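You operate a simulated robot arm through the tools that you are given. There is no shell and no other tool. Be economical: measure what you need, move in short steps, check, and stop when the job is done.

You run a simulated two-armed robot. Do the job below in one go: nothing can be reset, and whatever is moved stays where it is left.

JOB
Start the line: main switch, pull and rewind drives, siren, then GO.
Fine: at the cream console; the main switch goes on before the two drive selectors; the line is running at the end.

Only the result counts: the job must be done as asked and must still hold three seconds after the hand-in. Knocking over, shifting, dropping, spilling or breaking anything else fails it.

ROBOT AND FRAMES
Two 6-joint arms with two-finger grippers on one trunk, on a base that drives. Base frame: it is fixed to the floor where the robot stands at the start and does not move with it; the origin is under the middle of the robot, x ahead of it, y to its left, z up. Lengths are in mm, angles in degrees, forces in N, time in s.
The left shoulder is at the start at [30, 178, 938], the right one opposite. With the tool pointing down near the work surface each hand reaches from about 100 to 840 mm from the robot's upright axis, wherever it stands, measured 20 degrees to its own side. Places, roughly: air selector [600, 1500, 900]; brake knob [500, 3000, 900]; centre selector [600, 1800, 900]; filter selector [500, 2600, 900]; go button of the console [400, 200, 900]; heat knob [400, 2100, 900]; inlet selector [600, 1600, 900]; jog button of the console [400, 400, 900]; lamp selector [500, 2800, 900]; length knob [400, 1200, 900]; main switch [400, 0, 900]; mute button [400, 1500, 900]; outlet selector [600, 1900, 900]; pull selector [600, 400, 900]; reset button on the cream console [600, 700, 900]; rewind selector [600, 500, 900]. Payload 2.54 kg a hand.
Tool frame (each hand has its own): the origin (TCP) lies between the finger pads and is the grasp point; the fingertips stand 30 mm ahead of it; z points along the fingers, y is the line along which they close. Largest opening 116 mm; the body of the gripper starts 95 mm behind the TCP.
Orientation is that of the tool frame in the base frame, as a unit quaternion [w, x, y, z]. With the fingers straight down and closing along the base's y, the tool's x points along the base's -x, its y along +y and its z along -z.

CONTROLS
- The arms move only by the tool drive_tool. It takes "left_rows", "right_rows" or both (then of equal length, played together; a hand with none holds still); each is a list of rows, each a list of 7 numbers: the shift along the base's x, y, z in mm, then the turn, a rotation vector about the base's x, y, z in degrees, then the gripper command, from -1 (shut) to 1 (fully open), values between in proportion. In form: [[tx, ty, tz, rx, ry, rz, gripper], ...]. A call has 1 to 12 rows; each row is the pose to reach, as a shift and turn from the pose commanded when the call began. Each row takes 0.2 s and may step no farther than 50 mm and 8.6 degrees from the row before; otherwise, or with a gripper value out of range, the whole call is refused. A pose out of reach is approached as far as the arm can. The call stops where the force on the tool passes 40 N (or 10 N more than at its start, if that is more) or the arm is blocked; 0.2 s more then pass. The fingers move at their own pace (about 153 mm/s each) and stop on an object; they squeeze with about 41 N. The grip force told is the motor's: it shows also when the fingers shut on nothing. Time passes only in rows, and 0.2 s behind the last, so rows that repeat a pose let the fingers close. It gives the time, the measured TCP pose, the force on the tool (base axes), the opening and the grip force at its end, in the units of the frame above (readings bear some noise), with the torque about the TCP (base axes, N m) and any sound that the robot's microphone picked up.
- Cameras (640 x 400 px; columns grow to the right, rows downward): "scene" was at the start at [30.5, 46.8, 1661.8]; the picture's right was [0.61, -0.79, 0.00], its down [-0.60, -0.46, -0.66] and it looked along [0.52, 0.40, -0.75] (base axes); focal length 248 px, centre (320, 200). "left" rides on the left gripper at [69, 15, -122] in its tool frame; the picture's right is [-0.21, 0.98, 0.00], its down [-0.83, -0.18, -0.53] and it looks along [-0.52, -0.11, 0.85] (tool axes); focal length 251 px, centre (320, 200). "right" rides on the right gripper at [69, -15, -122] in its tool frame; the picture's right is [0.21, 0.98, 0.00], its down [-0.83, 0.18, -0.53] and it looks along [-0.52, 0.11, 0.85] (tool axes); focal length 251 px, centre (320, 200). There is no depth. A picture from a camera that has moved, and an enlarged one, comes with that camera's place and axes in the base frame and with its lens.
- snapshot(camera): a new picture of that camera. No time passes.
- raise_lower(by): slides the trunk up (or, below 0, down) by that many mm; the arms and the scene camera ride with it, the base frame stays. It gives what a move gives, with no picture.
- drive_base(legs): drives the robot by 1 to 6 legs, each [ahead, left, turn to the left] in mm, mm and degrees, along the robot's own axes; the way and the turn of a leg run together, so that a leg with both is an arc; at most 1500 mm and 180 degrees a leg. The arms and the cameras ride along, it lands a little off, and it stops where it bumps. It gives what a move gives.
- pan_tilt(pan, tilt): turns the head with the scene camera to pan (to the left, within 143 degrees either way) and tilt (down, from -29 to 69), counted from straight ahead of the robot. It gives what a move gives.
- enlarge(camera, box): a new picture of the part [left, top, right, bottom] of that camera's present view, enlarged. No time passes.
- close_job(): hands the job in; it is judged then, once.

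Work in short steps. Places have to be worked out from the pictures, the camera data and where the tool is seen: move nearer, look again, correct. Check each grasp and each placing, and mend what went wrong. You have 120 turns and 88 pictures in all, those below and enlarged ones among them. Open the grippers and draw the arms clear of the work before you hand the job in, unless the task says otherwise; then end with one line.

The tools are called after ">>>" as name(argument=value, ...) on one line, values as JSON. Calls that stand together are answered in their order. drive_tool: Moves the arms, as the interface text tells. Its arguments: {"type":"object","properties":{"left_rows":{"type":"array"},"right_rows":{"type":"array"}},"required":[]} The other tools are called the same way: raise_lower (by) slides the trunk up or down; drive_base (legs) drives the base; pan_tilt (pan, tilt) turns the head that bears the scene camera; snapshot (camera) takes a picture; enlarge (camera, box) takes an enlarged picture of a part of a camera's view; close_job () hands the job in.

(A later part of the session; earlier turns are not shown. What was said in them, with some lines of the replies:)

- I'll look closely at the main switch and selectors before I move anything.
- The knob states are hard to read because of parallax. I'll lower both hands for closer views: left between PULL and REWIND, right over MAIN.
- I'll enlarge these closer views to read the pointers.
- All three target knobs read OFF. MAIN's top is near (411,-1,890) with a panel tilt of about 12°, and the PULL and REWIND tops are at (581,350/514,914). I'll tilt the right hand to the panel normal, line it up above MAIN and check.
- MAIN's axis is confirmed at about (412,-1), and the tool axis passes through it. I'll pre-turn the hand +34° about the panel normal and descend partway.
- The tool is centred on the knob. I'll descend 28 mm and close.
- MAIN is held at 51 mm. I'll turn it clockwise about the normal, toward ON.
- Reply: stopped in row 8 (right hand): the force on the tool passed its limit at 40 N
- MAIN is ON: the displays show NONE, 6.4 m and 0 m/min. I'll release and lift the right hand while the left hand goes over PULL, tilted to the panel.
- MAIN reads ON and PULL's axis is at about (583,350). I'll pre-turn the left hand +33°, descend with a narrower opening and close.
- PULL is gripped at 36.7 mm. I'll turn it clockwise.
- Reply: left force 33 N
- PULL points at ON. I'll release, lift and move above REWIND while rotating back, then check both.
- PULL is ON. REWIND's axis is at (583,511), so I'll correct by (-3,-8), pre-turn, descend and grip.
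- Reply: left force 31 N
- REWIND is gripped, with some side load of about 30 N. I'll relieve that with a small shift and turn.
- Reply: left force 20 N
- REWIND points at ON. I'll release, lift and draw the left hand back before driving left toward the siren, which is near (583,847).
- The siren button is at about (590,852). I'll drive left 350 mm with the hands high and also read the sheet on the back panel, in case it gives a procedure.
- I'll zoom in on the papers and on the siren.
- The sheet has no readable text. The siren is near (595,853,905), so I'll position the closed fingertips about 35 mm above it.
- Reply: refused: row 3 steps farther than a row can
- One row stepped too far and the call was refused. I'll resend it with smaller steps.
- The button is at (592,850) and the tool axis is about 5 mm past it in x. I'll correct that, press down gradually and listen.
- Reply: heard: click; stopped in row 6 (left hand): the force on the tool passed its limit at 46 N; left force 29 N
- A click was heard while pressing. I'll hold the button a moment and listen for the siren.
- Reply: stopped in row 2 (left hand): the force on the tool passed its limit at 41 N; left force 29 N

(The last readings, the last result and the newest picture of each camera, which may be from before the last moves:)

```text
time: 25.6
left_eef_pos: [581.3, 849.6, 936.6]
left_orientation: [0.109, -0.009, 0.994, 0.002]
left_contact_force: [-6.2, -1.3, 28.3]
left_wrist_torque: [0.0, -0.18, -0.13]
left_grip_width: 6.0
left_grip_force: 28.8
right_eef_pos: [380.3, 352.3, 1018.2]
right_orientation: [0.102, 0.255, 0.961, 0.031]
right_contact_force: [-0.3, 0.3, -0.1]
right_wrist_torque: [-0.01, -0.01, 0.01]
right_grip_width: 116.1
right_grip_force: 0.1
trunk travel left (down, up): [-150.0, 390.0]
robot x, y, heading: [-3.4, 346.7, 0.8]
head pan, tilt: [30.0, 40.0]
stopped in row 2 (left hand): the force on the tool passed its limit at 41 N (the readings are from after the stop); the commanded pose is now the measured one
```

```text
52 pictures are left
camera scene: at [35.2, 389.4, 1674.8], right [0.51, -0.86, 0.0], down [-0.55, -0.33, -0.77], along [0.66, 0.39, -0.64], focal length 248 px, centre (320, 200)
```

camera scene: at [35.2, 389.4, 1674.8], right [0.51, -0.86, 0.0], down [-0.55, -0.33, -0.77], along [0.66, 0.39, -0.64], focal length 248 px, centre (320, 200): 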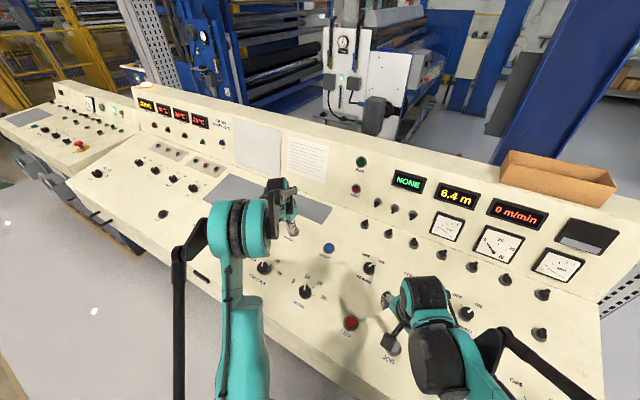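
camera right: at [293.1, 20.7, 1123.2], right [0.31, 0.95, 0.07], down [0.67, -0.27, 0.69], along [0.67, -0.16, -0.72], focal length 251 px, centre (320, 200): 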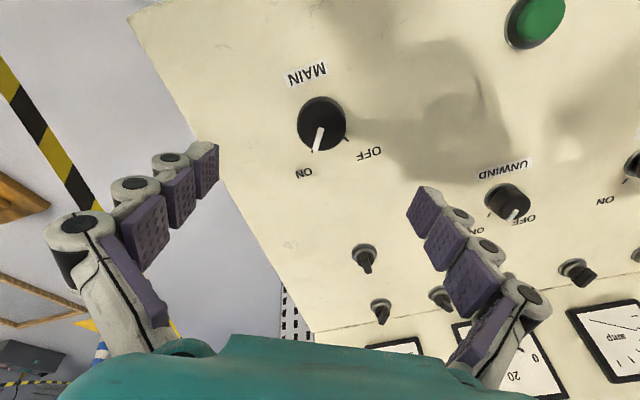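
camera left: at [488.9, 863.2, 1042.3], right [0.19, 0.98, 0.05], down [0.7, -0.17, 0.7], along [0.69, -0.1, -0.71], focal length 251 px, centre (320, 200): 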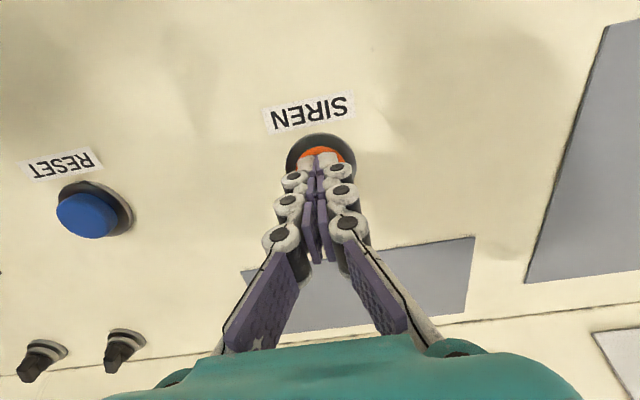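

The click registered the siren. I'll lift the left hand off and bring the right hand, closed, above GO near (394,209,864).

>>> drive_tool(left_rows=[[-4, 0, 20, 0, 0, 0, -1], [-8, 0, 40, 0, 0, 0, -1], [-12, 0, 60, 0, 0, 0, -1], [-12, 0, 60, 0, 0, 0, -1], [-12, 0, 60, 0, 0, 0, -1]], right_rows=[[0, -36, 0, 0, 0, 0, 0.3], [-1, -72, 0, 0, 0, 0, -0.4], [-2, -108, -15, 0, 0, 0, -1], [-3, -144, -42, 0, 0, 0, -1], [-3, -144, -72, 0, 0, 0, -1]])

>>> snapshot(camera="right")

>>> snapshot(camera="left")

```text
time: 26.8
left_eef_pos: [572.1, 849.5, 994.5]
left_orientation: [0.108, -0.009, 0.994, 0.001]
left_contact_force: [0.0, -0.5, -0.4]
left_wrist_torque: [0.0, -0.01, 0.01]
left_grip_width: 0.1
left_grip_force: 28.3
right_eef_pos: [380.0, 212.1, 945.4]
right_orientation: [0.101, 0.255, 0.961, 0.031]
right_contact_force: [0.7, 0.4, -0.9]
right_wrist_torque: [0.0, 0.04, -0.02]
right_grip_width: 0.2
right_grip_force: 28.5
trunk travel left (down, up): [-150.0, 390.0]
robot x, y, heading: [0.7, 348.8, 0.8]
head pan, tilt: [30.0, 40.0]
```

```text
51 pictures are left
camera right: at [287.6, 231.9, 1050.5], right [0.29, 0.95, 0.07], down [0.68, -0.26, 0.69], along [0.68, -0.15, -0.72], focal length 251 px, centre (320, 200)
```

right: 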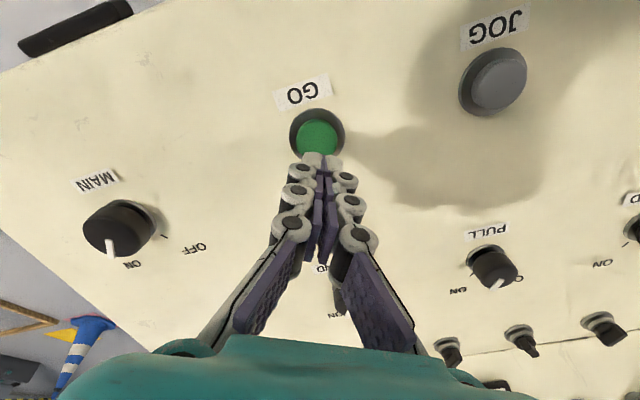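

```text
50 pictures are left
camera left: at [480.0, 864.2, 1100.0], right [0.19, 0.98, 0.05], down [0.7, -0.17, 0.7], along [0.69, -0.1, -0.72], focal length 251 px, centre (320, 200)
```

left: 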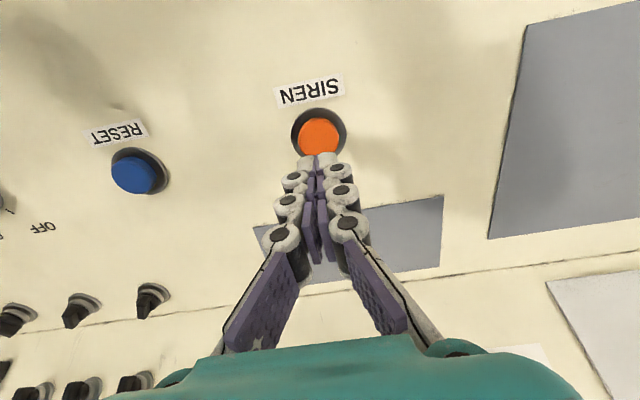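

GO is at (395,213,862). I'll press it with the right hand.

>>> drive_tool(right_rows=[[1, 1, -20, 0, 0, 0, -1], [5, 1, -40, 0, 0, 0, -1], [7, 1, -48, 0, 0, 0, -1], [8, 1, -53, 0, 0, 0, -1], [9, 1, -57, 0, 0, 0, -1], [10, 1, -60, 0, 0, 0, -1], [10, 1, -63, 0, 0, 0, -1], [11, 1, -66, 0, 0, 0, -1]])

>>> snapshot(camera="scene")

```text
time: 28.0
left_eef_pos: [570.6, 850.4, 996.0]
left_orientation: [0.108, -0.009, 0.994, 0.0]
left_contact_force: [-0.2, 0.3, 0.4]
left_wrist_torque: [0.03, 0.01, 0.03]
left_grip_width: 0.0
left_grip_force: 29.1
right_eef_pos: [387.2, 209.6, 891.2]
right_orientation: [0.105, 0.256, 0.96, 0.03]
right_contact_force: [-4.5, -0.2, 42.2]
right_wrist_torque: [-0.1, -0.37, 0.02]
right_grip_width: 5.9
right_grip_force: 28.9
trunk travel left (down, up): [-150.0, 390.0]
robot x, y, heading: [-5.3, 347.4, 0.7]
head pan, tilt: [30.0, 40.0]
heard: click
stopped in row 5 (right hand): the force on the tool passed its limit at 59 N (the readings are from after the stop); the commanded pose is now the measured one
```

```text
49 pictures are left
camera scene: at [35.9, 393.0, 1675.1], right [0.51, -0.86, 0.0], down [-0.55, -0.33, -0.77], along [0.66, 0.39, -0.64], focal length 248 px, centre (320, 200)
```

scene: 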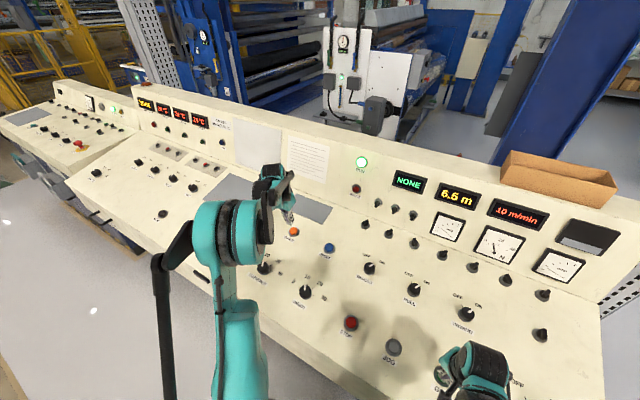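

Running: the RUN lamp is lit, the line shows 10 m/min and the length is counting. I'll lift both hands clear, open the grippers and confirm it stays running.

>>> drive_tool(right_rows=[[-4, 0, 20, 0, 0, 0, -1], [-12, 0, 60, 0, 0, 0, -1], [-20, 0, 100, 0, 0, 0, -1], [-30, 0, 145, 0, 0, 0, 0], [-40, 0, 190, 0, 0, 0, 1], [-40, 0, 190, 0, 0, 0, 1], [-40, 0, 190, 0, 0, 0, 1]], left_rows=[[-10, 0, 25, 0, 0, 0, -1], [-25, 0, 60, 0, 0, 0, -1], [-45, 0, 95, 0, 0, 0, -1], [-65, 0, 130, 0, 0, 0, 0], [-85, 0, 165, 0, 0, 0, 1], [-85, 0, 165, 0, 0, 0, 1], [-85, 0, 165, 0, 0, 0, 1]])

>>> snapshot(camera="scene")

```text
time: 29.6
left_eef_pos: [484.7, 854.0, 1158.1]
left_orientation: [0.106, -0.009, 0.994, 0.002]
left_contact_force: [-0.2, 0.0, -0.7]
left_wrist_torque: [-0.01, -0.02, 0.0]
left_grip_width: 115.9
left_grip_force: 0.1
right_eef_pos: [348.6, 210.3, 1079.6]
right_orientation: [0.103, 0.255, 0.961, 0.031]
right_contact_force: [0.1, -0.9, -0.5]
right_wrist_torque: [0.02, -0.04, -0.02]
right_grip_width: 116.2
right_grip_force: 0.0
trunk travel left (down, up): [-150.0, 390.0]
robot x, y, heading: [-6.7, 348.5, 1.1]
head pan, tilt: [30.0, 40.0]
```

```text
48 pictures are left
camera scene: at [38.3, 391.9, 1674.7], right [0.51, -0.86, 0.0], down [-0.55, -0.33, -0.77], along [0.66, 0.39, -0.64], focal length 248 px, centre (320, 200)
```

scene: 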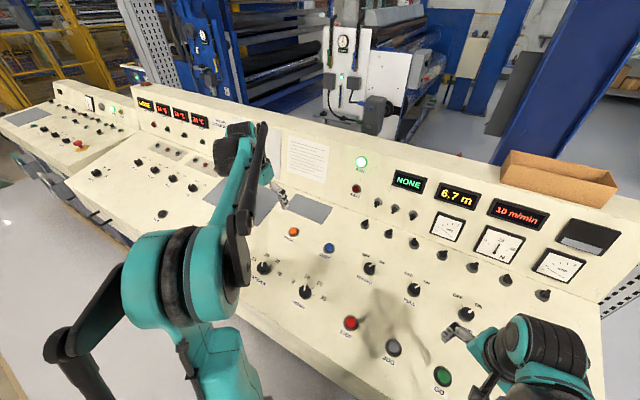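

The line is still running at 6.7 m. I'll wait a couple more seconds and check that no fault comes up.

>>> drive_tool(right_rows=[[0, 0, 1, 0, 0, 0, 1], [0, 0, 1, 0, 0, 0, 1], [0, 0, 1, 0, 0, 0, 1], [0, 0, 1, 0, 0, 0, 1], [0, 0, 1, 0, 0, 0, 1], [0, 0, 1, 0, 0, 0, 1], [0, 0, 1, 0, 0, 0, 1], [0, 0, 1, 0, 0, 0, 1], [0, 0, 1, 0, 0, 0, 1], [0, 0, 1, 0, 0, 0, 1], [0, 0, 1, 0, 0, 0, 1], [0, 0, 1, 0, 0, 0, 1]])

>>> enlarge(camera="scene", box=[330, 140, 560, 340])

```text
time: 32.2
left_eef_pos: [486.2, 853.9, 1158.7]
left_orientation: [0.107, -0.009, 0.994, 0.002]
left_contact_force: [-0.6, 1.2, 0.4]
left_wrist_torque: [0.0, -0.03, 0.01]
left_grip_width: 115.8
left_grip_force: 0.1
right_eef_pos: [349.1, 210.0, 1079.2]
right_orientation: [0.102, 0.255, 0.961, 0.031]
right_contact_force: [-0.1, 0.1, -0.4]
right_wrist_torque: [0.0, -0.02, 0.02]
right_grip_width: 115.9
right_grip_force: 0.1
trunk travel left (down, up): [-150.0, 390.0]
robot x, y, heading: [-1.8, 350.9, 0.8]
head pan, tilt: [30.0, 40.0]
```

```text
2.00 times, centred on (445, 240) of scene
camera zoom: at [39.2, 392.1, 1674.6], right [0.51, -0.86, 0.0], down [-0.55, -0.33, -0.77], along [0.66, 0.39, -0.64], focal length 496 px, centre (70, 120)
```

zoom: 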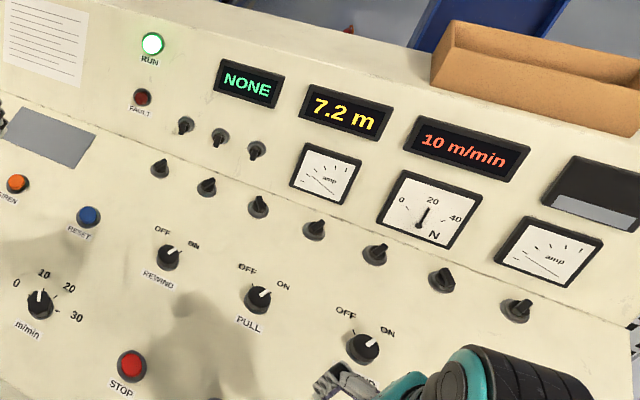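

The RUN lamp is lit, no fault shows, 10 m/min is steady and all the drives read ON. I'm handing the job in.

>>> close_job()

```text
The job is handed in.
```

The line is running at 10 m/min with the RUN lamp on and no fault: I set main, pull and rewind to ON in that order, then pressed siren and GO; the siren press gave a click, but no siren was heard.
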